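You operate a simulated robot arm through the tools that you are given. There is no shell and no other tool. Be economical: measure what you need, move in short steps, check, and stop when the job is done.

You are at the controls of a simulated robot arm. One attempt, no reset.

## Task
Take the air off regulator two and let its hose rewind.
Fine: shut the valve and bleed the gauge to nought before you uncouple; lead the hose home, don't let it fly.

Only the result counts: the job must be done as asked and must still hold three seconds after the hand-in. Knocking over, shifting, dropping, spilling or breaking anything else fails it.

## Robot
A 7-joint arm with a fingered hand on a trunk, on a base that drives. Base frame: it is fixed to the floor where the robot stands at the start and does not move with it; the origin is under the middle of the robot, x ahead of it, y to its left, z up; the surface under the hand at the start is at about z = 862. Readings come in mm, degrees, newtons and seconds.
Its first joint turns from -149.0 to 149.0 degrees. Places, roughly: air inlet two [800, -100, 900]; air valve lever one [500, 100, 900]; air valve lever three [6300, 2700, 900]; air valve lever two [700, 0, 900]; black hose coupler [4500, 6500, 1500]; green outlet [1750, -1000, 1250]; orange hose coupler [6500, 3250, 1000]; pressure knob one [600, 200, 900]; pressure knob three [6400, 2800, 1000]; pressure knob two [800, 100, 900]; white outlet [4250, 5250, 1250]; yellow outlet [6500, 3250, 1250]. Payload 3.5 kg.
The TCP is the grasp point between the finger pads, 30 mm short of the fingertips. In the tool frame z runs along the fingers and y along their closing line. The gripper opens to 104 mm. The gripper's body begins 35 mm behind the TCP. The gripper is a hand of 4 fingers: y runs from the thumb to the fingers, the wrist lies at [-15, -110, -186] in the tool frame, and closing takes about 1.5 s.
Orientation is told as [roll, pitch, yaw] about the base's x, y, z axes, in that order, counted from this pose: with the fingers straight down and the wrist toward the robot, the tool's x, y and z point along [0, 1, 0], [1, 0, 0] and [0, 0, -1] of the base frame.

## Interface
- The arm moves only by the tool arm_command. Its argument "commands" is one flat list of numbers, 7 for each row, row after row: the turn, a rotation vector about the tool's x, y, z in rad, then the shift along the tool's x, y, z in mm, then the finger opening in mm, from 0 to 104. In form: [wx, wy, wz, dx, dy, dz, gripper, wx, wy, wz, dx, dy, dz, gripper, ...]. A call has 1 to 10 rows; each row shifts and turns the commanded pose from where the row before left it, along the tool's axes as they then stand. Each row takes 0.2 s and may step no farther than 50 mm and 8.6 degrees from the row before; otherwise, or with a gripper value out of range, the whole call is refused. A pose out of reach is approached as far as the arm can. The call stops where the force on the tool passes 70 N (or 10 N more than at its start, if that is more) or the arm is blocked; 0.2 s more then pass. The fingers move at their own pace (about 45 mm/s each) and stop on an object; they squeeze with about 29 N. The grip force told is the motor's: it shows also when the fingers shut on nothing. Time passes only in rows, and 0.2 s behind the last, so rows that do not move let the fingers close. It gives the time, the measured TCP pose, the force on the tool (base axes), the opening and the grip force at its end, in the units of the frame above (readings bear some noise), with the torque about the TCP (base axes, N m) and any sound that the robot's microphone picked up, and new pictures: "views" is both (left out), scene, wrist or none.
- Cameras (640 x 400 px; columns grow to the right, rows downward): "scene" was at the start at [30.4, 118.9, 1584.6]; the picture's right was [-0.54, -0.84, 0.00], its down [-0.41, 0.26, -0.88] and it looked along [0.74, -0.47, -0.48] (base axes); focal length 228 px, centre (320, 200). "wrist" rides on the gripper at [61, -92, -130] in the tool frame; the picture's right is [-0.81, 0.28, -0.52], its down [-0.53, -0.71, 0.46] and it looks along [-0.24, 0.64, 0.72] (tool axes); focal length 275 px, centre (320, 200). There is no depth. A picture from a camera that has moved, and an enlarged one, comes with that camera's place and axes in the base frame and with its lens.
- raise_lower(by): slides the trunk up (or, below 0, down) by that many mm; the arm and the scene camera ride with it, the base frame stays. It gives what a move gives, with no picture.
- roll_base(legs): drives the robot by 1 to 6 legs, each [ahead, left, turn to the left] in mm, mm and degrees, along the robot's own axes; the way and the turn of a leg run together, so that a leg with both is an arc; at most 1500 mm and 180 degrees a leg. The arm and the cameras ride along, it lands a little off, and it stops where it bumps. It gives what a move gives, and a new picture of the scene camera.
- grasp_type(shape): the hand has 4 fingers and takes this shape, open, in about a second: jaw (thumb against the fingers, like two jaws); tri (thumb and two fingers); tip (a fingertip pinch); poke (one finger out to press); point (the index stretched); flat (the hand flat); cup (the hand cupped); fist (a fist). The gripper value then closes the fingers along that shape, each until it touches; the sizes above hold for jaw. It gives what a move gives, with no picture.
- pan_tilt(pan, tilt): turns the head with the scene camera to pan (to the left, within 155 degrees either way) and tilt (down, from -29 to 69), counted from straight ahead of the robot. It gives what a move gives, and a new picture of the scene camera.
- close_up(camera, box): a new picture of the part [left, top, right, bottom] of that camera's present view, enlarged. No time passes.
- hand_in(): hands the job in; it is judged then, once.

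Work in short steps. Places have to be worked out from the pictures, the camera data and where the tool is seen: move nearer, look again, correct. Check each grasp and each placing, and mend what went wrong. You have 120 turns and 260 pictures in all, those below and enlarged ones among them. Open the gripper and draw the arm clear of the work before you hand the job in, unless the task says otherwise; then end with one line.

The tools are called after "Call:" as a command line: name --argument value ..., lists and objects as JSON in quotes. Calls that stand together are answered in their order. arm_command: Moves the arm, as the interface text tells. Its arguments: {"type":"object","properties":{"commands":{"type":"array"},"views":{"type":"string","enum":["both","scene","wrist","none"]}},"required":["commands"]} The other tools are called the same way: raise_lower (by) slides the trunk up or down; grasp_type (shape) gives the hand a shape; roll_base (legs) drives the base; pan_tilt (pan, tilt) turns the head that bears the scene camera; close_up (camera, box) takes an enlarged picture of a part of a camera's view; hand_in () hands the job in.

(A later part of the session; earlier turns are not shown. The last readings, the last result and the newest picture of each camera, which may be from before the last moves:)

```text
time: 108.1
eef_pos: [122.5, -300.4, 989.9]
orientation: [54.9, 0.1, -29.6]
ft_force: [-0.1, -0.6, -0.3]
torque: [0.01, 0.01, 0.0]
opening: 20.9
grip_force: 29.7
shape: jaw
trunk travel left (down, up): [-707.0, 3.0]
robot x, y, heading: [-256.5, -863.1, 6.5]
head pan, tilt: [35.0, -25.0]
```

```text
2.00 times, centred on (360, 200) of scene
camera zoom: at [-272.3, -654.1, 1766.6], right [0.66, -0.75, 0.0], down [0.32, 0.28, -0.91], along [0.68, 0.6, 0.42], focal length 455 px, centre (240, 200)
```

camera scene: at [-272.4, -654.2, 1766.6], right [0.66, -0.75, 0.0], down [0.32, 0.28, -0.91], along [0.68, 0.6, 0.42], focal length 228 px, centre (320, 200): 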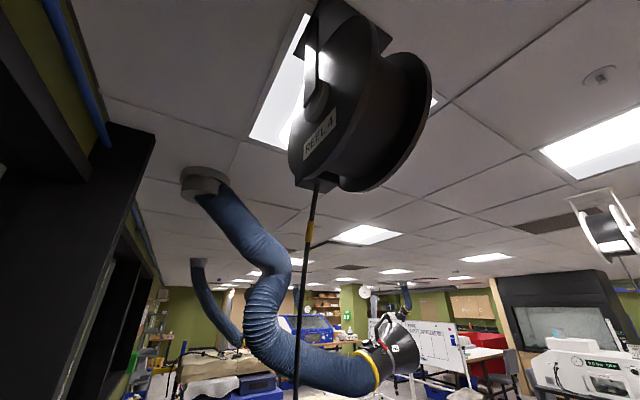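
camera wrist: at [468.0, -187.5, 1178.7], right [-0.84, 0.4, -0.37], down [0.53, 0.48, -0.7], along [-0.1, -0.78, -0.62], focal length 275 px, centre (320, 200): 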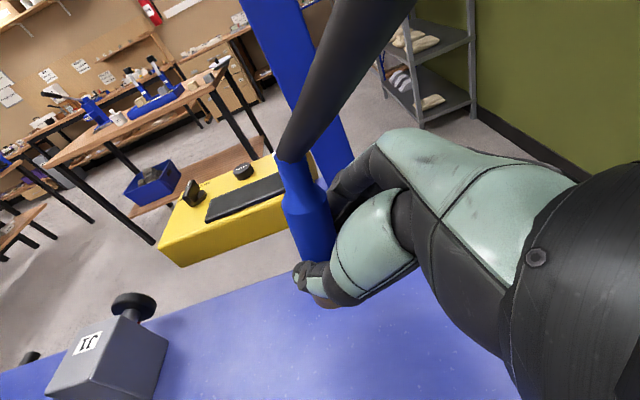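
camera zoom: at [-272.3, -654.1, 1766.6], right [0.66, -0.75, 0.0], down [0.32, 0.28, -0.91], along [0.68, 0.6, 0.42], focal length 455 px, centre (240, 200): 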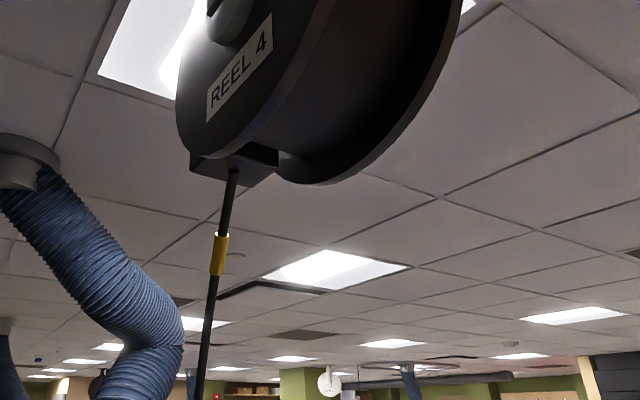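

Call:
pan_tilt --pan 42 --tilt 12

```text
time: 109.2
eef_pos: [121.8, -300.5, 989.3]
orientation: [54.8, 0.1, -29.6]
ft_force: [-0.3, 0.5, -1.5]
torque: [-0.01, 0.0, 0.0]
opening: 21.2
grip_force: 29.2
shape: jaw
trunk travel left (down, up): [-707.0, 3.0]
robot x, y, heading: [-258.0, -864.9, 6.4]
head pan, tilt: [42.0, 12.0]
camera scene: at [-263.7, -631.3, 1711.7], right [0.75, -0.66, 0.0], down [-0.14, -0.16, -0.98], along [0.65, 0.73, -0.21], focal length 228 px, centre (320, 200)
```

scene: 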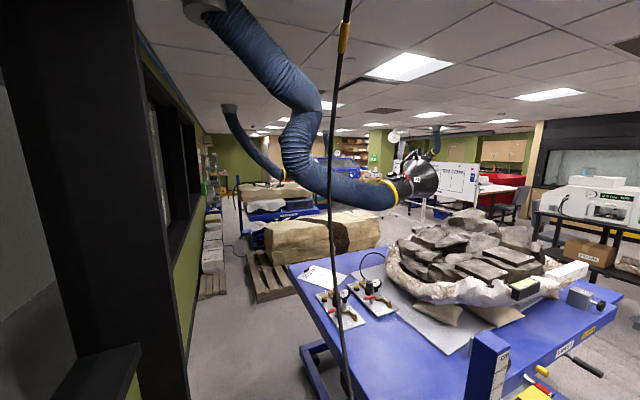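

The hose bows slightly, so the reel isn't taking up at present; it may ratchet like a real one. I test with a gentle tug: lower 100 mm, look, then follow up.

Call:
pan_tilt --pan 42 --tilt -8

Call:
arm_command --commands '[0, 0, 0, -12.3, 0, 8.6, 0, 0, 0, 0, -12.3, 0, 8.6, 0, 0, 0, 0, -12.3, 0, 8.6, 0, 0, 0, 0, -12.3, 0, 8.6, 0, 0, 0, 0, -12.3, 0, 8.6, 0, 0, 0, 0, -12.3, 0, 8.6, 0, 0, 0, 0, 0, 0, 0, 0]' --views "scene"

Call:
arm_command --commands '[0, 0, 0, 8.2, 0, -5.7, 0, 0, 0, 0, 8.2, 0, -5.7, 0, 0, 0, 0, 8.2, 0, -5.7, 0, 0, 0, 0, 8.2, 0, -5.7, 0, 0, 0, 0, 8.2, 0, -5.7, 0, 0, 0, 0, 0, 0, 0, 0]' --views "scene"

```text
time: 110.0
eef_pos: [121.6, -300.4, 990.0]
orientation: [54.7, 0.1, -29.6]
ft_force: [-0.2, 0.5, -2.0]
torque: [-0.02, 0.02, -0.01]
opening: 21.4
grip_force: 29.1
shape: jaw
trunk travel left (down, up): [-707.0, 3.0]
robot x, y, heading: [-257.3, -865.6, 6.3]
head pan, tilt: [42.0, -8.0]
camera scene: at [-268.7, -637.0, 1743.1], right [0.75, -0.66, 0.0], down [0.09, 0.1, -0.99], along [0.66, 0.74, 0.14], focal length 228 px, centre (320, 200)
```

scene: 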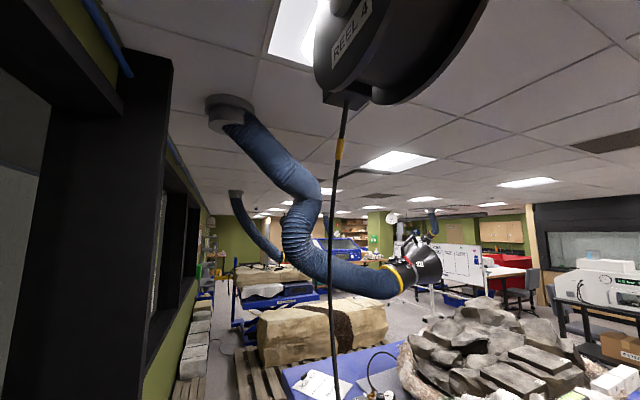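

```text
time: 111.6
eef_pos: [122.2, -302.3, 900.7]
orientation: [54.8, 0.1, -29.6]
ft_force: [0.4, 0.4, -0.7]
torque: [-0.04, 0.02, 0.0]
opening: 21.0
grip_force: 29.1
shape: jaw
trunk travel left (down, up): [-707.0, 3.0]
robot x, y, heading: [-259.7, -864.9, 6.5]
head pan, tilt: [42.0, -8.0]
camera scene: at [-268.8, -637.0, 1743.2], right [0.75, -0.66, 0.0], down [0.09, 0.1, -0.99], along [0.66, 0.74, 0.14], focal length 228 px, centre (320, 200)
```

scene: 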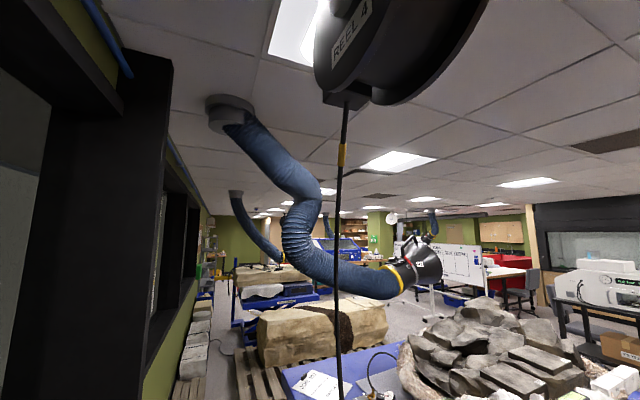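

```text
time: 113.0
eef_pos: [121.3, -298.9, 950.6]
orientation: [54.8, 0.1, -29.6]
ft_force: [0.2, 0.0, -0.7]
torque: [0.02, 0.02, 0.04]
opening: 21.1
grip_force: 28.9
shape: jaw
trunk travel left (down, up): [-707.0, 3.0]
robot x, y, heading: [-261.7, -866.1, 6.5]
head pan, tilt: [42.0, -8.0]
camera scene: at [-268.7, -637.0, 1743.2], right [0.75, -0.66, 0.0], down [0.09, 0.1, -0.99], along [0.66, 0.74, 0.14], focal length 228 px, centre (320, 200)
```

scene: 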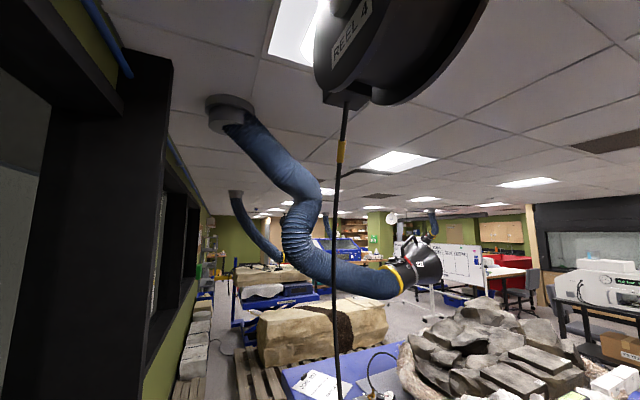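

Call:
close_up --camera "wrist" --box '[0, 0, 640, 400]'

Call:
pan_tilt --pan 95 --tilt 10

Call:
pan_tilt --pan 5 --tilt 15

```text
1.00 times, centred on (320, 200) of wrist (not enlarged: the box is as wide or as high as the picture)
camera zoom: at [7.7, -316.7, 1075.9], right [-0.2, -0.91, -0.37], down [-0.59, 0.41, -0.7], along [0.78, 0.08, -0.62], focal length 275 px, centre (320, 200)
```

zoom: 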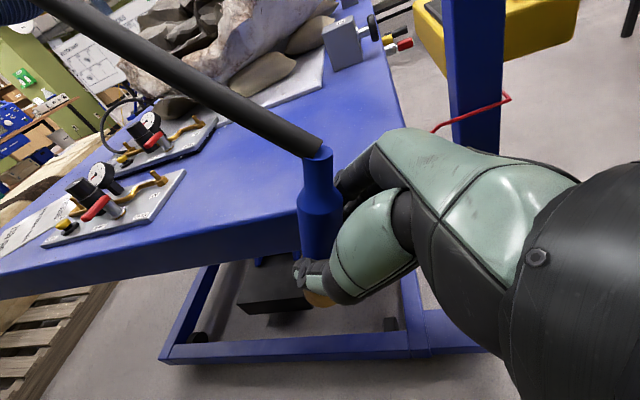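

```text
time: 114.2
eef_pos: [122.0, -301.0, 949.4]
orientation: [54.7, 0.1, -29.5]
ft_force: [-0.7, 0.4, -0.3]
torque: [-0.01, 0.02, -0.03]
opening: 20.9
grip_force: 29.3
shape: jaw
trunk travel left (down, up): [-707.0, 3.0]
robot x, y, heading: [-258.0, -859.7, 6.7]
head pan, tilt: [95.0, 10.0]
camera scene: at [-344.0, -610.1, 1714.9], right [0.98, 0.2, 0.0], down [0.03, -0.17, -0.98], along [-0.2, 0.97, -0.17], focal length 228 px, centre (320, 200)
```

scene: 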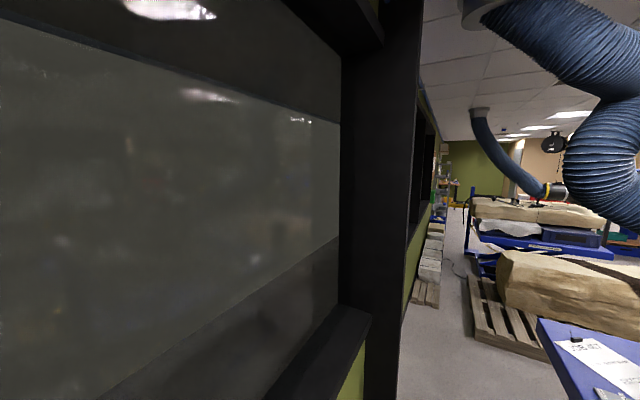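

```text
time: 115.8
eef_pos: [122.1, -299.6, 949.5]
orientation: [54.8, 0.1, -29.7]
ft_force: [1.0, -0.2, -1.6]
torque: [-0.03, 0.04, 0.04]
opening: 20.9
grip_force: 28.9
shape: jaw
trunk travel left (down, up): [-707.0, 3.0]
robot x, y, heading: [-258.5, -862.6, 6.5]
head pan, tilt: [5.0, 15.0]
camera scene: at [-234.0, -682.4, 1706.8], right [0.2, -0.98, 0.0], down [-0.25, -0.05, -0.97], along [0.95, 0.19, -0.26], focal length 228 px, centre (320, 200)
```

scene: 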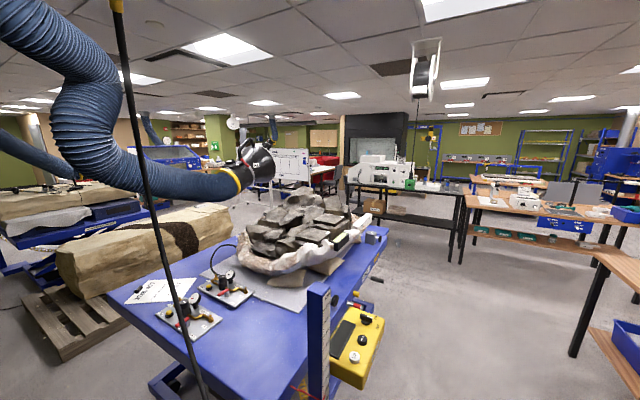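

The wrist view shows the hose leaving the coupler at a slant: there is real slack, so the taut hanging height is lower. I lower the coupler further, straight down, until the hose itself carries it.

Call:
pan_tilt --pan 42 --tilt -8

Call:
raise_lower --by -100

Call:
arm_command --commands '[0, 0, 0, 0, 0, 0, 0]' --views "both"

```text
time: 116.9
eef_pos: [121.2, -299.9, 950.2]
orientation: [54.7, 0.1, -29.7]
ft_force: [0.2, 0.1, 0.3]
torque: [-0.02, 0.01, -0.03]
opening: 21.0
grip_force: 29.0
shape: jaw
trunk travel left (down, up): [-707.0, 3.0]
robot x, y, heading: [-260.2, -862.4, 7.0]
head pan, tilt: [42.0, -8.0]
camera scene: at [-268.7, -637.0, 1743.2], right [0.75, -0.66, 0.0], down [0.09, 0.1, -0.99], along [0.66, 0.74, 0.14], focal length 228 px, centre (320, 200)
```

scene: 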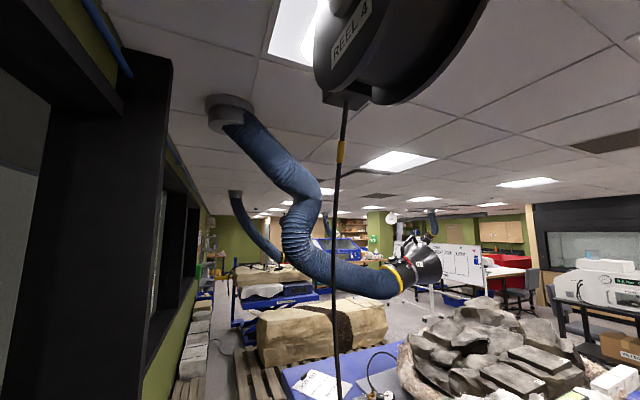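

```text
time: 118.2
eef_pos: [121.7, -300.4, 851.1]
orientation: [54.9, 0.2, -29.6]
ft_force: [0.8, -0.7, -1.2]
torque: [0.01, -0.03, -0.01]
opening: 21.0
grip_force: 29.2
shape: jaw
trunk travel left (down, up): [-607.0, 103.0]
robot x, y, heading: [-260.6, -862.7, 6.4]
head pan, tilt: [42.0, -8.0]
```

```text
time: 118.6
eef_pos: [122.0, -300.6, 849.9]
orientation: [54.7, 0.1, -29.6]
ft_force: [-0.1, 0.6, -1.5]
torque: [-0.01, 0.01, 0.0]
opening: 21.1
grip_force: 28.6
shape: jaw
trunk travel left (down, up): [-607.0, 103.0]
robot x, y, heading: [-257.4, -864.7, 6.7]
head pan, tilt: [42.0, -8.0]
camera scene: at [-268.8, -637.0, 1643.2], right [0.75, -0.66, 0.0], down [0.09, 0.1, -0.99], along [0.66, 0.74, 0.14], focal length 228 px, centre (320, 200)
camera wrist: at [7.7, -316.7, 975.7], right [-0.2, -0.91, -0.37], down [-0.59, 0.41, -0.7], along [0.78, 0.08, -0.62], focal length 275 px, centre (320, 200)
```

scene: 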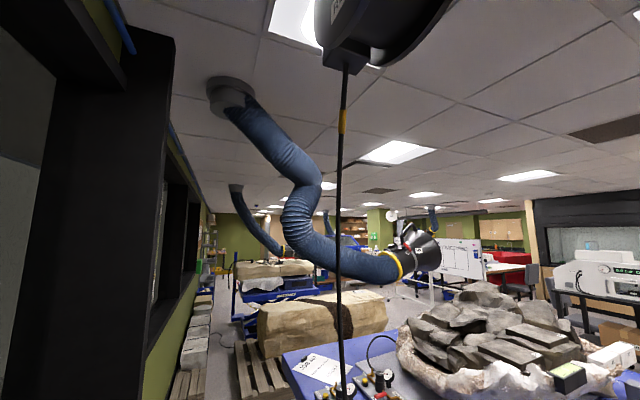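
wrist: 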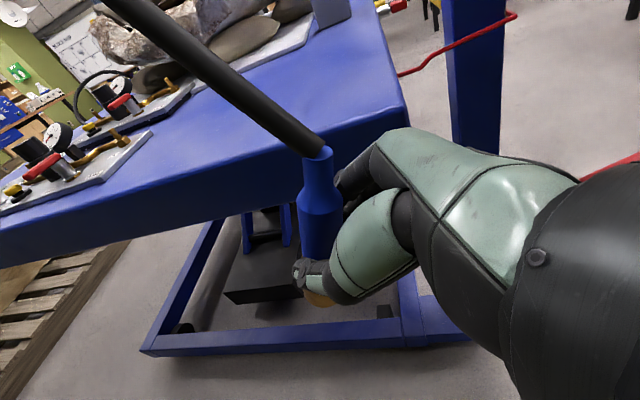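

Still slanting at the coupler, so still slack. Lower another 80 mm.

Call:
raise_lower --by -80

Call:
arm_command --commands '[0, 0, 0, 0, 0, 0, 0]' --views "both"

```text
time: 119.8
eef_pos: [122.7, -301.6, 770.0]
orientation: [54.7, 0.2, -29.6]
ft_force: [-1.2, 0.2, -2.0]
torque: [-0.02, 0.03, -0.02]
opening: 21.0
grip_force: 29.9
shape: jaw
trunk travel left (down, up): [-527.0, 183.0]
robot x, y, heading: [-264.8, -862.9, 6.6]
head pan, tilt: [42.0, -8.0]
```

```text
time: 120.2
eef_pos: [122.6, -300.3, 770.5]
orientation: [54.9, 0.0, -29.6]
ft_force: [-0.6, 0.1, -0.8]
torque: [-0.02, 0.0, 0.01]
opening: 20.8
grip_force: 28.7
shape: jaw
trunk travel left (down, up): [-527.0, 183.0]
robot x, y, heading: [-258.9, -865.4, 6.7]
head pan, tilt: [42.0, -8.0]
camera scene: at [-268.8, -637.0, 1563.2], right [0.75, -0.66, 0.0], down [0.09, 0.1, -0.99], along [0.66, 0.74, 0.14], focal length 228 px, centre (320, 200)
camera wrist: at [7.7, -316.7, 895.7], right [-0.2, -0.91, -0.37], down [-0.59, 0.41, -0.7], along [0.78, 0.08, -0.62], focal length 275 px, centre (320, 200)
```

scene: 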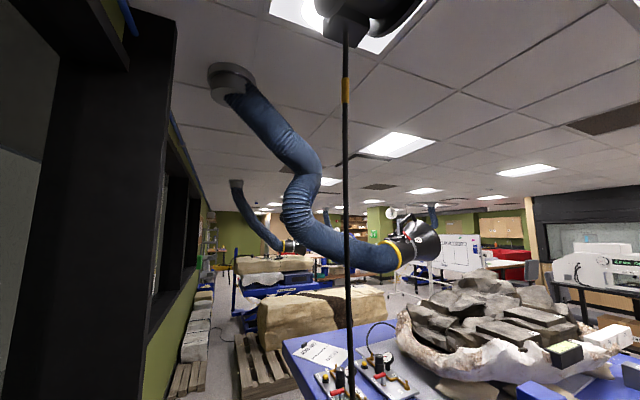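
wrist: 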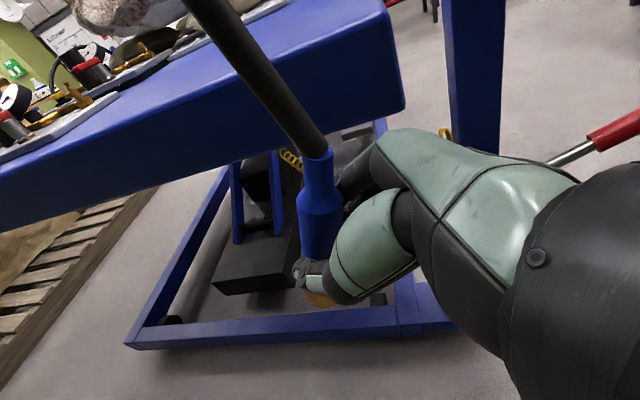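

Nearly straight and plumb now (hose length out ≈1225 mm, band ~125 mm out). Give a slight further pull, as one does to release a reel's ratchet, then lead back up and compare.

Call:
raise_lower --by -50

Call:
close_up --camera "wrist" --box '[0, 0, 640, 400]'

Call:
close_up --camera "scene" --box '[240, 0, 480, 150]'

Call:
raise_lower --by 60

Call:
close_up --camera "wrist" --box '[0, 0, 640, 400]'

Call:
close_up --camera "scene" --box '[240, 0, 480, 150]'

```text
time: 121.1
eef_pos: [122.3, -301.2, 720.8]
orientation: [55.0, 0.1, -29.7]
ft_force: [-0.2, 0.6, 7.1]
torque: [-0.13, -0.1, -0.02]
opening: 21.4
grip_force: 29.0
shape: jaw
trunk travel left (down, up): [-477.0, 233.0]
robot x, y, heading: [-257.5, -862.0, 6.5]
head pan, tilt: [42.0, -8.0]
```

```text
1.00 times, centred on (320, 200) of wrist (not enlarged: the box is as wide or as high as the picture)
camera zoom: at [7.5, -317.1, 846.3], right [-0.2, -0.91, -0.37], down [-0.59, 0.41, -0.7], along [0.78, 0.08, -0.62], focal length 275 px, centre (320, 200)
```

zoom: 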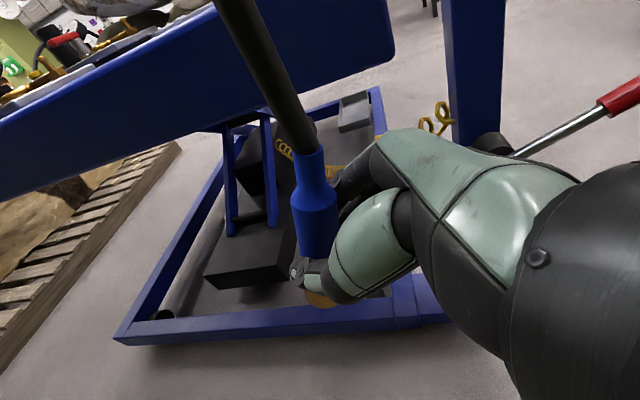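

```text
2.67 times, centred on (360, 75) of scene
camera zoom: at [-269.2, -637.7, 1513.4], right [0.75, -0.66, 0.0], down [0.09, 0.1, -0.99], along [0.66, 0.74, 0.14], focal length 607 px, centre (213, 533)
```

zoom: 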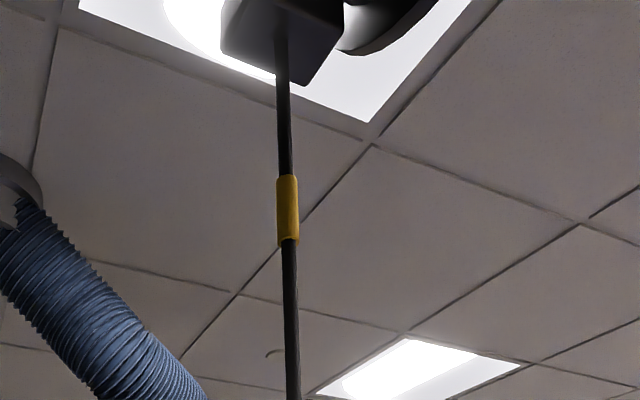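

```text
time: 122.1
eef_pos: [122.5, -299.6, 778.9]
orientation: [54.7, 0.0, -29.5]
ft_force: [-0.4, -0.2, -1.4]
torque: [-0.01, 0.01, -0.03]
opening: 20.7
grip_force: 29.0
shape: jaw
trunk travel left (down, up): [-537.0, 173.0]
robot x, y, heading: [-260.6, -861.3, 6.6]
head pan, tilt: [42.0, -8.0]
```

```text
1.00 times, centred on (320, 200) of wrist (not enlarged: the box is as wide or as high as the picture)
camera zoom: at [7.7, -316.6, 905.6], right [-0.2, -0.91, -0.37], down [-0.59, 0.41, -0.7], along [0.78, 0.08, -0.62], focal length 275 px, centre (320, 200)
```

zoom: 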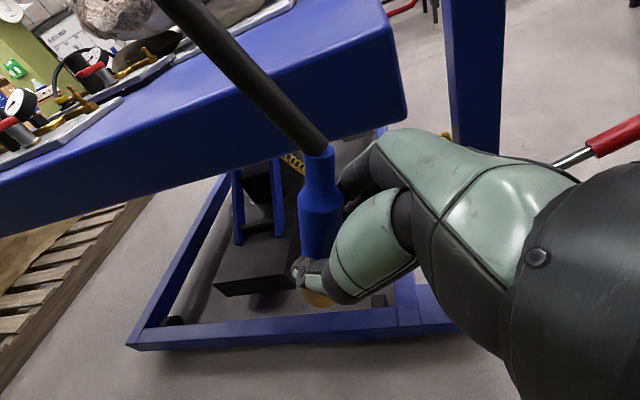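

```text
2.67 times, centred on (360, 75) of scene
camera zoom: at [-268.7, -636.9, 1573.2], right [0.75, -0.66, 0.0], down [0.09, 0.1, -0.99], along [0.66, 0.74, 0.14], focal length 607 px, centre (213, 533)
```

zoom: 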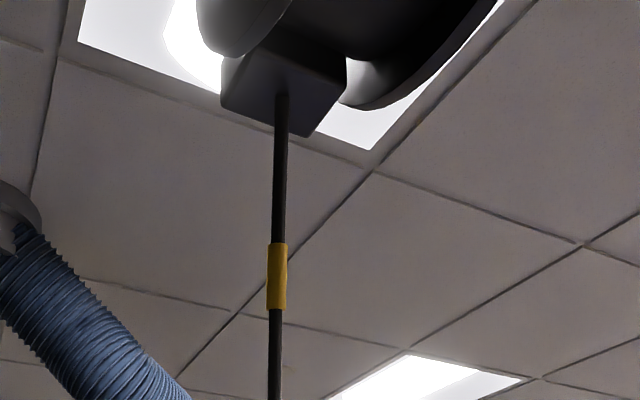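

At z 720 there was a real 8 N upward pull, so the hose is back at its full length and the reel is holding. I pull it out further to find the ratchet, watching force and sound.

Call:
raise_lower --by -60

Call:
raise_lower --by -30

Call:
close_up --camera "scene" --box '[240, 0, 480, 150]'

Call:
raise_lower --by -30

Call:
close_up --camera "scene" --box '[240, 0, 480, 150]'

```text
time: 123.1
eef_pos: [121.1, -300.7, 721.6]
orientation: [54.9, 0.1, -29.6]
ft_force: [0.1, 0.3, 6.9]
torque: [-0.13, -0.11, 0.0]
opening: 21.2
grip_force: 29.0
shape: jaw
trunk travel left (down, up): [-477.0, 233.0]
robot x, y, heading: [-264.4, -860.3, 6.7]
head pan, tilt: [42.0, -8.0]
```

```text
time: 123.8
eef_pos: [122.4, -300.3, 691.4]
orientation: [55.0, 0.2, -29.6]
ft_force: [-0.6, -0.5, 7.3]
torque: [-0.13, -0.1, 0.01]
opening: 21.4
grip_force: 29.1
shape: jaw
trunk travel left (down, up): [-447.0, 263.0]
robot x, y, heading: [-258.6, -858.9, 6.4]
head pan, tilt: [42.0, -8.0]
```

```text
2.67 times, centred on (360, 75) of scene
camera zoom: at [-269.2, -637.7, 1483.3], right [0.75, -0.66, 0.0], down [0.09, 0.1, -0.99], along [0.66, 0.74, 0.14], focal length 607 px, centre (213, 533)
```

zoom: 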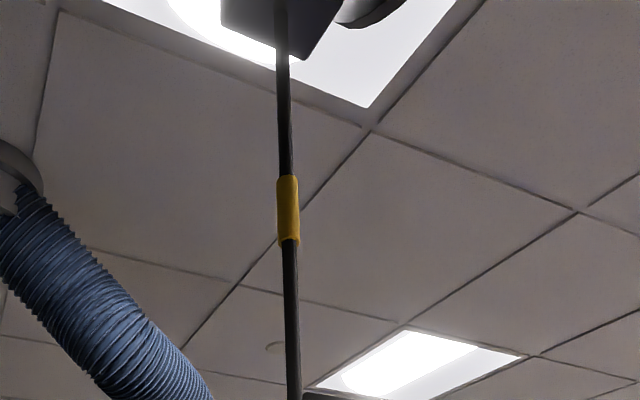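

```text
time: 124.6
eef_pos: [123.0, -300.4, 660.6]
orientation: [54.9, 0.0, -29.6]
ft_force: [-0.1, 0.4, 8.1]
torque: [-0.12, -0.06, 0.02]
opening: 20.8
grip_force: 29.3
shape: jaw
trunk travel left (down, up): [-417.0, 293.0]
robot x, y, heading: [-261.9, -863.0, 6.3]
head pan, tilt: [42.0, -8.0]
```

```text
2.67 times, centred on (360, 75) of scene
camera zoom: at [-269.2, -637.7, 1453.3], right [0.75, -0.66, 0.0], down [0.09, 0.1, -0.99], along [0.66, 0.74, 0.14], focal length 607 px, centre (213, 533)
```

zoom: 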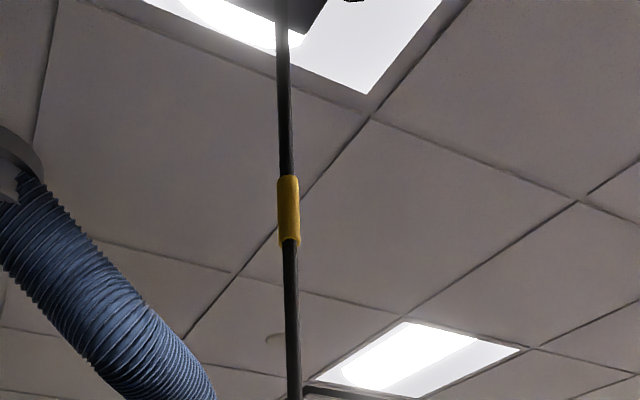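

The pull is a steady ~8 N: a spring reel, with the band travelling with the hose. Now lead upward slowly and see whether it follows.

Call:
raise_lower --by 30

Call:
close_up --camera "scene" --box '[240, 0, 480, 150]'

Call:
raise_lower --by 60

Call:
close_up --camera "scene" --box '[240, 0, 480, 150]'

```text
time: 125.3
eef_pos: [121.1, -300.6, 691.4]
orientation: [54.9, 0.1, -29.6]
ft_force: [0.1, 0.6, 4.9]
torque: [-0.09, -0.1, 0.01]
opening: 21.1
grip_force: 28.5
shape: jaw
trunk travel left (down, up): [-447.0, 263.0]
robot x, y, heading: [-267.5, -866.6, 6.7]
head pan, tilt: [42.0, -8.0]
```

```text
2.67 times, centred on (360, 75) of scene
camera zoom: at [-269.1, -637.4, 1483.3], right [0.75, -0.66, 0.0], down [0.09, 0.1, -0.99], along [0.66, 0.74, 0.14], focal length 607 px, centre (213, 533)
```

zoom: 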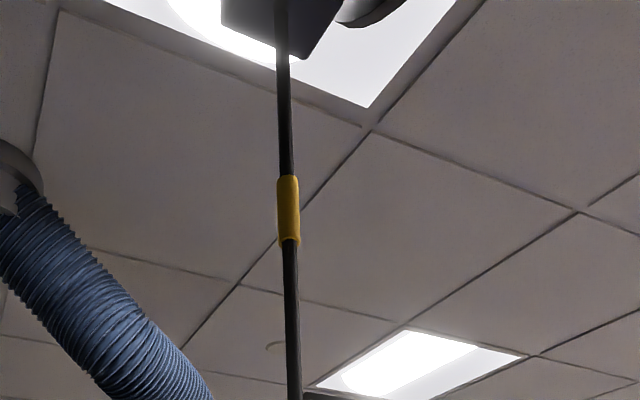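

```text
time: 126.3
eef_pos: [122.4, -300.3, 750.9]
orientation: [54.9, 0.1, -29.7]
ft_force: [0.8, -0.1, 4.9]
torque: [-0.09, -0.04, -0.01]
opening: 21.2
grip_force: 29.0
shape: jaw
trunk travel left (down, up): [-507.0, 203.0]
robot x, y, heading: [-259.9, -865.3, 6.2]
head pan, tilt: [42.0, -8.0]
```

```text
2.67 times, centred on (360, 75) of scene
camera zoom: at [-269.1, -637.4, 1543.3], right [0.75, -0.66, 0.0], down [0.09, 0.1, -0.99], along [0.66, 0.74, 0.14], focal length 607 px, centre (213, 533)
```

zoom: 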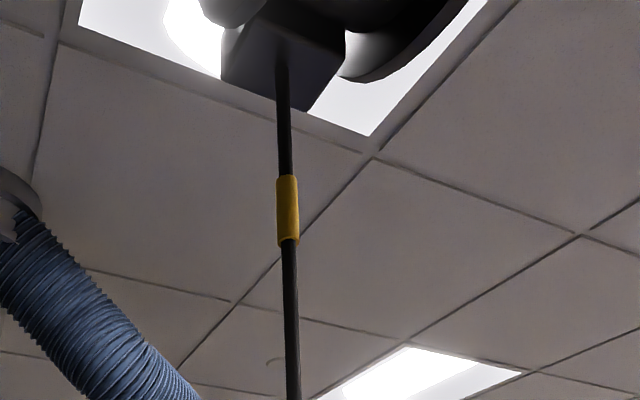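

The tug released the ratchet: it now rewinds under light tension (5 N) as I lead it up. Continue up steadily.

Call:
raise_lower --by 60

Call:
raise_lower --by 40

Call:
close_up --camera "scene" --box '[240, 0, 480, 150]'

```text
time: 127.3
eef_pos: [122.7, -300.6, 811.0]
orientation: [54.9, 0.1, -29.6]
ft_force: [-0.1, -1.1, 6.2]
torque: [-0.11, -0.07, 0.0]
opening: 21.2
grip_force: 28.5
shape: jaw
trunk travel left (down, up): [-567.0, 143.0]
robot x, y, heading: [-261.1, -862.6, 6.6]
head pan, tilt: [42.0, -8.0]
```

```text
time: 128.2
eef_pos: [122.4, -300.5, 850.0]
orientation: [54.9, 0.1, -29.5]
ft_force: [0.4, -1.1, 4.8]
torque: [-0.08, -0.06, 0.01]
opening: 21.3
grip_force: 28.6
shape: jaw
trunk travel left (down, up): [-607.0, 103.0]
robot x, y, heading: [-263.6, -866.9, 6.5]
head pan, tilt: [42.0, -8.0]
```

```text
2.67 times, centred on (360, 75) of scene
camera zoom: at [-269.1, -637.3, 1643.3], right [0.75, -0.66, 0.0], down [0.09, 0.1, -0.99], along [0.66, 0.74, 0.14], focal length 607 px, centre (213, 533)
```

zoom: 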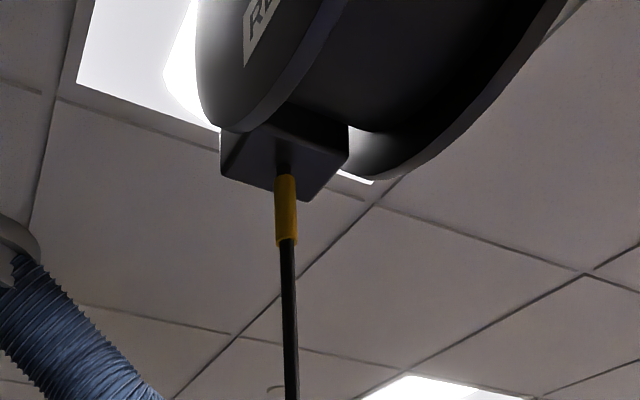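

The band has reached the mouth, still 5 N of pull. Continue a little to see if it's the end.

Call:
raise_lower --by 30

Call:
close_up --camera "scene" --box '[240, 0, 480, 150]'

Call:
raise_lower --by 20

Call:
close_up --camera "scene" --box '[240, 0, 480, 150]'

```text
time: 128.9
eef_pos: [122.1, -300.0, 880.9]
orientation: [54.9, 0.1, -29.6]
ft_force: [0.2, 0.0, 4.1]
torque: [-0.1, -0.04, 0.01]
opening: 21.1
grip_force: 28.8
shape: jaw
trunk travel left (down, up): [-637.0, 73.0]
robot x, y, heading: [-258.1, -864.1, 6.7]
head pan, tilt: [42.0, -8.0]
```

```text
2.67 times, centred on (360, 75) of scene
camera zoom: at [-269.1, -637.3, 1673.3], right [0.75, -0.66, 0.0], down [0.09, 0.1, -0.99], along [0.66, 0.74, 0.14], focal length 607 px, centre (213, 533)
```

zoom: 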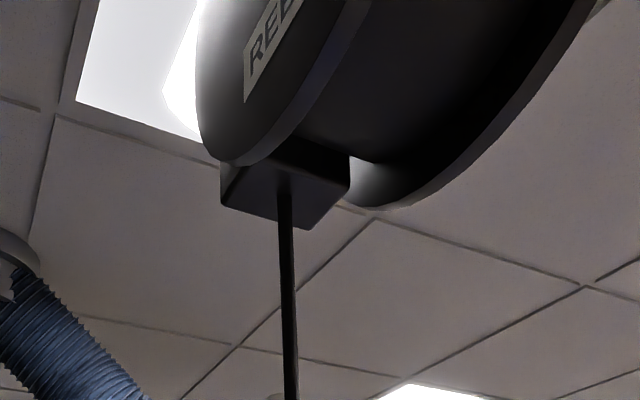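

```text
time: 129.6
eef_pos: [122.0, -301.1, 901.2]
orientation: [54.9, 0.1, -29.6]
ft_force: [0.3, -0.1, 4.2]
torque: [-0.09, -0.04, 0.01]
opening: 21.1
grip_force: 29.1
shape: jaw
trunk travel left (down, up): [-657.0, 53.0]
robot x, y, heading: [-258.5, -865.7, 6.5]
head pan, tilt: [42.0, -8.0]
```

```text
2.67 times, centred on (360, 75) of scene
camera zoom: at [-269.1, -637.3, 1693.3], right [0.75, -0.66, 0.0], down [0.09, 0.1, -0.99], along [0.66, 0.74, 0.14], focal length 607 px, centre (213, 533)
```

zoom: 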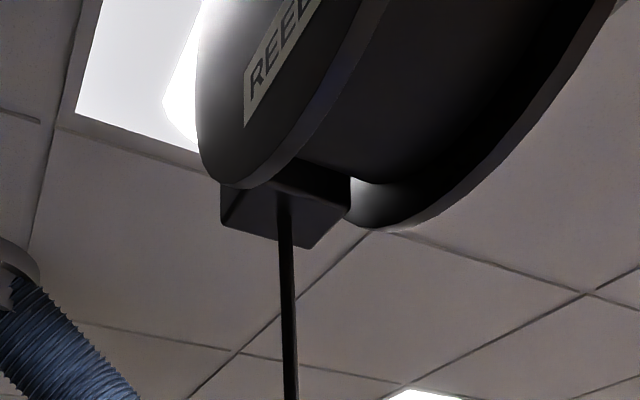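

The band goes in and the reel keeps pulling: home is higher up. I keep leading straight up with the arm at a gentle pace.

Call:
arm_command --commands '[0, 0, 0, 12.3, 0, -8.6, 0, 0, 0, 0, 14.7, 0, -10.3, 0, 0, 0, 0, 16.4, 0, -11.5, 0, 0, 0, 0, 16.4, 0, -11.5, 0, 0, 0, 0, 16.4, 0, -11.5, 0, 0, 0, 0, 16.4, 0, -11.5, 0, 0, 0, 0, 16.4, 0, -11.5, 0, 0, 0, 0, 16.4, 0, -11.5, 0, 0, 0, 0, 16.4, 0, -11.5, 0, 0, 0, 0, 14.7, 0, -10.3, 0]' --views "none"

Call:
arm_command --commands '[0, 0, 0, 12.3, 0, -8.6, 0, 0, 0, 0, 14.7, 0, -10.3, 0, 0, 0, 0, 16.4, 0, -11.5, 0, 0, 0, 0, 16.4, 0, -11.5, 0, 0, 0, 0, 16.4, 0, -11.5, 0, 0, 0, 0, 16.4, 0, -11.5, 0, 0, 0, 0, 16.4, 0, -11.5, 0, 0, 0, 0, 16.4, 0, -11.5, 0, 0, 0, 0, 16.4, 0, -11.5, 0, 0, 0, 0, 14.7, 0, -10.3, 0]' --views "both"

```text
time: 131.8
eef_pos: [121.9, -299.6, 1092.2]
orientation: [54.9, 0.1, -29.6]
ft_force: [-0.6, 0.8, 3.9]
torque: [-0.1, -0.07, 0.03]
opening: 21.1
grip_force: 28.7
shape: jaw
trunk travel left (down, up): [-657.0, 53.0]
robot x, y, heading: [-260.4, -862.3, 6.4]
head pan, tilt: [42.0, -8.0]
```

```text
time: 134.0
eef_pos: [123.0, -299.2, 1284.1]
orientation: [54.7, 0.0, -29.7]
ft_force: [-0.6, 0.1, 3.6]
torque: [-0.1, -0.09, -0.03]
opening: 21.0
grip_force: 28.8
shape: jaw
trunk travel left (down, up): [-657.0, 53.0]
robot x, y, heading: [-258.6, -860.0, 6.3]
head pan, tilt: [42.0, -8.0]
camera scene: at [-269.2, -637.5, 1693.3], right [0.75, -0.66, 0.0], down [0.09, 0.1, -0.99], along [0.66, 0.74, 0.14], focal length 228 px, centre (320, 200)
camera wrist: at [8.5, -316.1, 1408.5], right [-0.2, -0.91, -0.37], down [-0.59, 0.41, -0.7], along [0.78, 0.07, -0.62], focal length 275 px, centre (320, 200)
```

scene: 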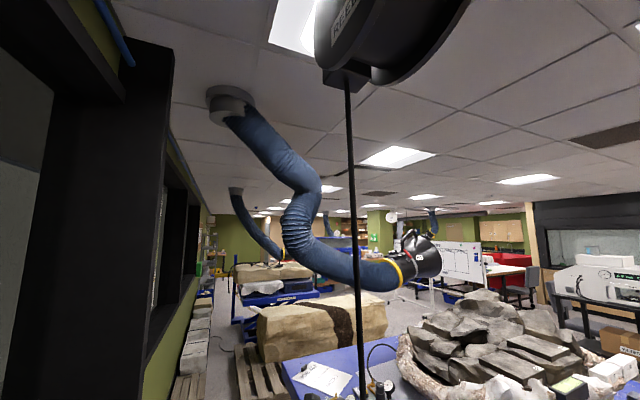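
wrist: 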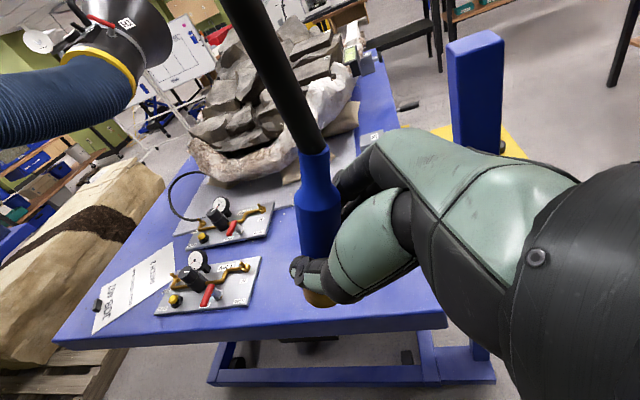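

Still winding smoothly with ~5 N; lever and gauge area undisturbed. Continue up.

Call:
arm_command --commands '[0, 0, 0, 12.3, 0, -8.6, 0, 0, 0, 0, 14.7, 0, -10.3, 0, 0, 0, 0, 16.4, 0, -11.5, 0, 0, 0, 0, 16.4, 0, -11.5, 0, 0, 0, 0, 16.4, 0, -11.5, 0, 0, 0, 0, 16.4, 0, -11.5, 0, 0, 0, 0, 16.4, 0, -11.5, 0, 0, 0, 0, 16.4, 0, -11.5, 0, 0, 0, 0, 14.7, 0, -10.3, 0, 0, 0, 0, 12.3, 0, -8.6, 0]' --views "scene"

Call:
raise_lower --by 52

```text
time: 136.2
eef_pos: [123.2, -299.3, 1468.4]
orientation: [54.8, 0.1, -29.6]
ft_force: [0.0, -1.0, -0.7]
torque: [-0.02, 0.02, 0.0]
opening: 21.4
grip_force: 29.0
shape: jaw
trunk travel left (down, up): [-657.0, 53.0]
robot x, y, heading: [-256.4, -864.7, 6.6]
head pan, tilt: [42.0, -8.0]
camera scene: at [-268.8, -637.0, 1693.2], right [0.75, -0.66, 0.0], down [0.09, 0.1, -0.99], along [0.66, 0.74, 0.14], focal length 228 px, centre (320, 200)
```

scene: 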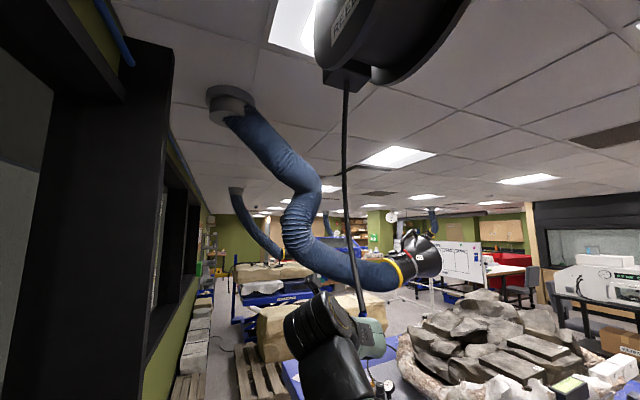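

```text
time: 137.1
eef_pos: [124.4, -299.4, 1520.6]
orientation: [54.8, 0.1, -29.7]
ft_force: [0.0, -0.8, -0.8]
torque: [0.02, 0.0, -0.01]
opening: 21.1
grip_force: 29.0
shape: jaw
trunk travel left (down, up): [-709.0, 1.0]
robot x, y, heading: [-259.1, -865.5, 6.5]
head pan, tilt: [42.0, -8.0]
```

The pull vanished: hose slack at z≈1470, so either home is reached or it latched. I lower slowly to find where it becomes taut.

Call:
raise_lower --by -80

Call:
raise_lower --by -30

Call:
raise_lower --by -30

```text
time: 138.3
eef_pos: [123.4, -298.9, 1441.9]
orientation: [54.8, 0.1, -29.6]
ft_force: [-0.2, 0.2, -0.9]
torque: [0.0, -0.02, 0.01]
opening: 20.9
grip_force: 28.5
shape: jaw
trunk travel left (down, up): [-629.0, 81.0]
robot x, y, heading: [-261.3, -863.9, 6.5]
head pan, tilt: [42.0, -8.0]
```

```text
time: 139.1
eef_pos: [123.6, -299.9, 1410.7]
orientation: [54.8, 0.1, -29.6]
ft_force: [-0.2, 0.4, -1.6]
torque: [0.0, 0.05, 0.02]
opening: 21.1
grip_force: 29.5
shape: jaw
trunk travel left (down, up): [-599.0, 111.0]
robot x, y, heading: [-260.6, -862.0, 6.6]
head pan, tilt: [42.0, -8.0]
```

```text
time: 139.8
eef_pos: [123.0, -299.2, 1381.0]
orientation: [54.9, 0.1, -29.7]
ft_force: [-0.2, 0.1, -0.8]
torque: [-0.03, 0.0, 0.02]
opening: 20.9
grip_force: 29.3
shape: jaw
trunk travel left (down, up): [-569.0, 141.0]
robot x, y, heading: [-258.5, -863.5, 6.3]
head pan, tilt: [42.0, -8.0]
```

Call:
raise_lower --by -20

Call:
raise_lower --by -15

Call:
raise_lower --by -15

Call:
close_up --camera "wrist" --box '[160, 0, 480, 320]'

```text
time: 140.5
eef_pos: [124.1, -298.7, 1362.2]
orientation: [54.9, 0.2, -29.6]
ft_force: [-0.7, 0.7, 1.3]
torque: [-0.06, -0.04, 0.01]
opening: 21.2
grip_force: 28.5
shape: jaw
trunk travel left (down, up): [-549.0, 161.0]
robot x, y, heading: [-257.1, -860.8, 6.7]
head pan, tilt: [42.0, -8.0]
```

```text
time: 141.1
eef_pos: [124.0, -300.3, 1346.8]
orientation: [54.9, 0.1, -29.6]
ft_force: [0.4, 0.8, 7.2]
torque: [-0.15, -0.1, -0.02]
opening: 21.2
grip_force: 29.2
shape: jaw
trunk travel left (down, up): [-534.0, 176.0]
robot x, y, heading: [-260.1, -865.7, 6.4]
head pan, tilt: [42.0, -8.0]
```

```text
time: 141.7
eef_pos: [123.2, -299.7, 1333.0]
orientation: [55.0, 0.1, -29.6]
ft_force: [-0.6, -0.1, 7.8]
torque: [-0.12, -0.07, -0.03]
opening: 21.2
grip_force: 29.3
shape: jaw
trunk travel left (down, up): [-519.0, 191.0]
robot x, y, heading: [-260.1, -866.9, 6.5]
head pan, tilt: [42.0, -8.0]
```

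```text
1.25 times, centred on (320, 160) of wrist
camera zoom: at [9.0, -317.0, 1457.1], right [-0.2, -0.91, -0.37], down [-0.59, 0.41, -0.7], along [0.78, 0.08, -0.62], focal length 344 px, centre (320, 250)
```

zoom: 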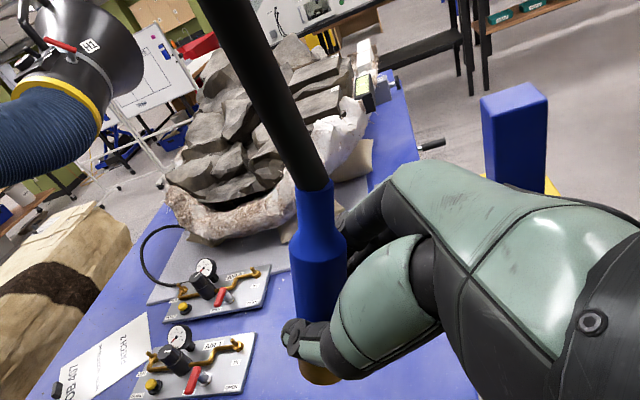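

Taut from z≈1362. To distinguish stop from latch, I tug ~90 mm and lead up again slowly.

Call:
raise_lower --by -60

Call:
raise_lower --by 50

Call:
raise_lower --by 40

Call:
raise_lower --by 25

Call:
raise_lower --by 25

```text
time: 142.7
eef_pos: [123.1, -300.3, 1271.8]
orientation: [54.9, 0.1, -29.6]
ft_force: [0.2, 0.5, 7.3]
torque: [-0.15, -0.14, 0.02]
opening: 21.4
grip_force: 28.6
shape: jaw
trunk travel left (down, up): [-459.0, 251.0]
robot x, y, heading: [-259.1, -868.9, 6.4]
head pan, tilt: [42.0, -8.0]
```

```text
time: 143.7
eef_pos: [123.5, -299.4, 1321.2]
orientation: [54.9, 0.1, -29.6]
ft_force: [-0.6, 0.8, 5.2]
torque: [-0.1, -0.05, 0.01]
opening: 21.2
grip_force: 29.6
shape: jaw
trunk travel left (down, up): [-509.0, 201.0]
robot x, y, heading: [-258.5, -865.3, 6.6]
head pan, tilt: [42.0, -8.0]
```

```text
time: 144.5
eef_pos: [123.7, -299.6, 1361.2]
orientation: [54.8, 0.1, -29.7]
ft_force: [0.4, 0.7, 0.7]
torque: [-0.02, -0.02, 0.03]
opening: 21.0
grip_force: 28.8
shape: jaw
trunk travel left (down, up): [-549.0, 161.0]
robot x, y, heading: [-264.5, -861.8, 6.5]
head pan, tilt: [42.0, -8.0]
```

```text
time: 145.2
eef_pos: [122.8, -298.4, 1386.9]
orientation: [54.8, 0.1, -29.6]
ft_force: [0.2, -0.6, -1.8]
torque: [-0.01, -0.01, 0.01]
opening: 21.0
grip_force: 28.8
shape: jaw
trunk travel left (down, up): [-574.0, 136.0]
robot x, y, heading: [-256.7, -860.1, 6.5]
head pan, tilt: [42.0, -8.0]
```

```text
time: 145.9
eef_pos: [124.2, -298.7, 1411.2]
orientation: [54.8, 0.1, -29.5]
ft_force: [-0.2, 0.5, -1.5]
torque: [0.01, 0.01, -0.05]
opening: 21.0
grip_force: 28.8
shape: jaw
trunk travel left (down, up): [-599.0, 111.0]
robot x, y, heading: [-260.1, -862.4, 6.6]
head pan, tilt: [42.0, -8.0]
```

It ends at the same height again (z≈1362): that's the true home stop. I go back down to where the hose just carries the coupler, and check.

Call:
raise_lower --by -48

Call:
arm_command --commands '[0, 0, 0, 0, 0, 0, 0, 0, 0, 0, 0, 0, 0, 0, 0, 0, 0, 0, 0, 0, 0]' --views "both"

```text
time: 146.8
eef_pos: [123.3, -299.3, 1363.4]
orientation: [54.9, 0.1, -29.7]
ft_force: [-0.2, 0.7, -1.4]
torque: [-0.05, 0.02, 0.03]
opening: 20.7
grip_force: 28.8
shape: jaw
trunk travel left (down, up): [-551.0, 159.0]
robot x, y, heading: [-257.1, -862.1, 6.5]
head pan, tilt: [42.0, -8.0]
```

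```text
time: 147.6
eef_pos: [123.6, -299.4, 1362.1]
orientation: [54.9, 0.2, -29.6]
ft_force: [0.1, 1.2, 0.0]
torque: [-0.03, 0.0, -0.02]
opening: 21.0
grip_force: 28.6
shape: jaw
trunk travel left (down, up): [-551.0, 159.0]
robot x, y, heading: [-259.3, -865.3, 6.4]
head pan, tilt: [42.0, -8.0]
camera scene: at [-268.8, -637.1, 1587.2], right [0.75, -0.66, 0.0], down [0.09, 0.1, -0.99], along [0.66, 0.74, 0.14], focal length 228 px, centre (320, 200)
camera wrist: at [9.3, -316.4, 1488.8], right [-0.2, -0.91, -0.37], down [-0.59, 0.41, -0.7], along [0.78, 0.08, -0.62], focal length 275 px, centre (320, 200)
```

scene: 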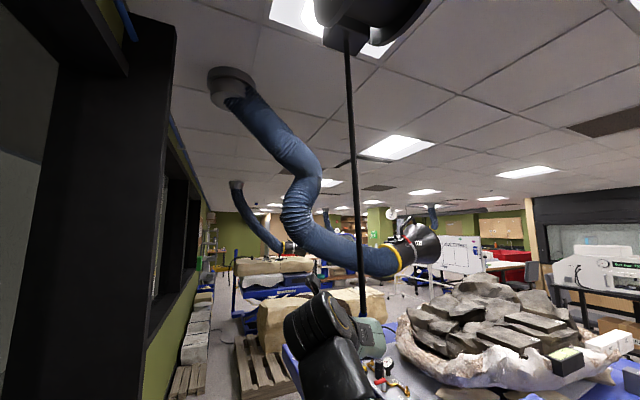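
wrist: 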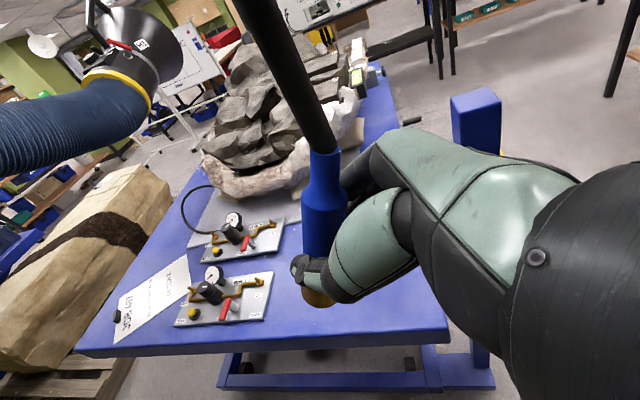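

Straight hose, plumb, load balanced. Open the fingers gently.

Call:
arm_command --commands '[0, 0, 0, 0, 0, 0, 24, 0, 0, 0, 0, 0, 0, 30, 0, 0, 0, 0, 0, 0, 40, 0, 0, 0, 0, 0, 0, 55, 0, 0, 0, 0, 0, 0, 75, 0, 0, 0, 0, 0, 0, 104, 0, 0, 0, 0, 0, 0, 104, 0, 0, 0, 0, 0, 0, 104]' --views "both"

```text
time: 149.4
eef_pos: [123.5, -300.5, 1364.2]
orientation: [54.9, 0.1, -29.5]
ft_force: [-0.4, 0.2, -0.9]
torque: [-0.03, 0.02, 0.0]
opening: 103.6
grip_force: 0.1
shape: jaw
trunk travel left (down, up): [-551.0, 159.0]
robot x, y, heading: [-262.0, -865.6, 6.7]
head pan, tilt: [42.0, -8.0]
camera scene: at [-268.8, -637.1, 1587.2], right [0.75, -0.66, 0.0], down [0.09, 0.1, -0.99], along [0.66, 0.74, 0.14], focal length 228 px, centre (320, 200)
camera wrist: at [9.4, -316.4, 1488.7], right [-0.2, -0.91, -0.37], down [-0.59, 0.41, -0.7], along [0.78, 0.08, -0.62], focal length 275 px, centre (320, 200)
```

scene: 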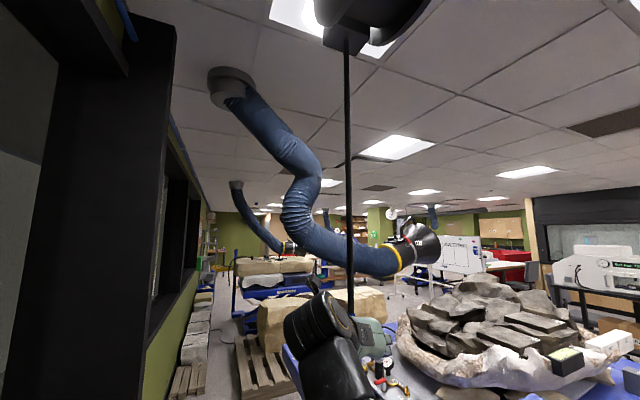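
wrist: 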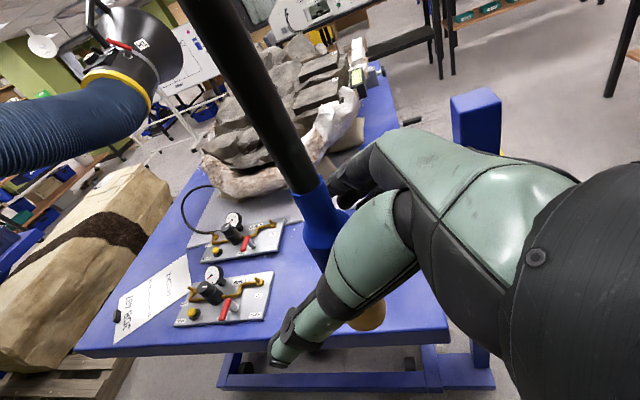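

The coupler hangs free inside the open hand. Draw back slowly along the fingers.

Call:
arm_command --commands '[0, 0, 0, 0, 0, 0, 104, 0, 0, 0, 0, 0, -6, 104, 0, 0, 0, 0, 0, -10, 104, 0, 0, 0, 0, 0, -12, 104, 0, 0, 0, 0, 0, -15, 104, 0, 0, 0, 0, 0, -15, 104]' --views "both"

```text
time: 150.8
eef_pos: [99.7, -340.8, 1396.4]
orientation: [54.9, 0.0, -29.6]
ft_force: [0.1, -0.3, -0.1]
torque: [0.02, -0.01, -0.01]
opening: 103.6
grip_force: 0.1
shape: jaw
trunk travel left (down, up): [-551.0, 159.0]
robot x, y, heading: [-256.9, -859.5, 6.3]
head pan, tilt: [42.0, -8.0]
camera scene: at [-268.9, -637.3, 1587.2], right [0.75, -0.66, 0.0], down [0.09, 0.1, -0.99], along [0.66, 0.74, 0.14], focal length 228 px, centre (320, 200)
camera wrist: at [-14.0, -357.9, 1521.8], right [-0.2, -0.91, -0.37], down [-0.59, 0.41, -0.7], along [0.78, 0.07, -0.62], focal length 275 px, centre (320, 200)
```

scene: 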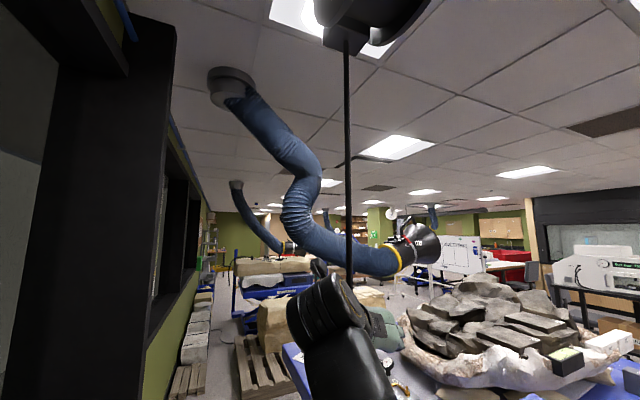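
wrist: 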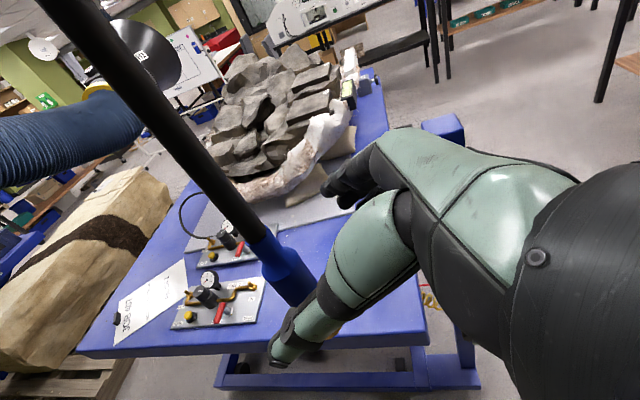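

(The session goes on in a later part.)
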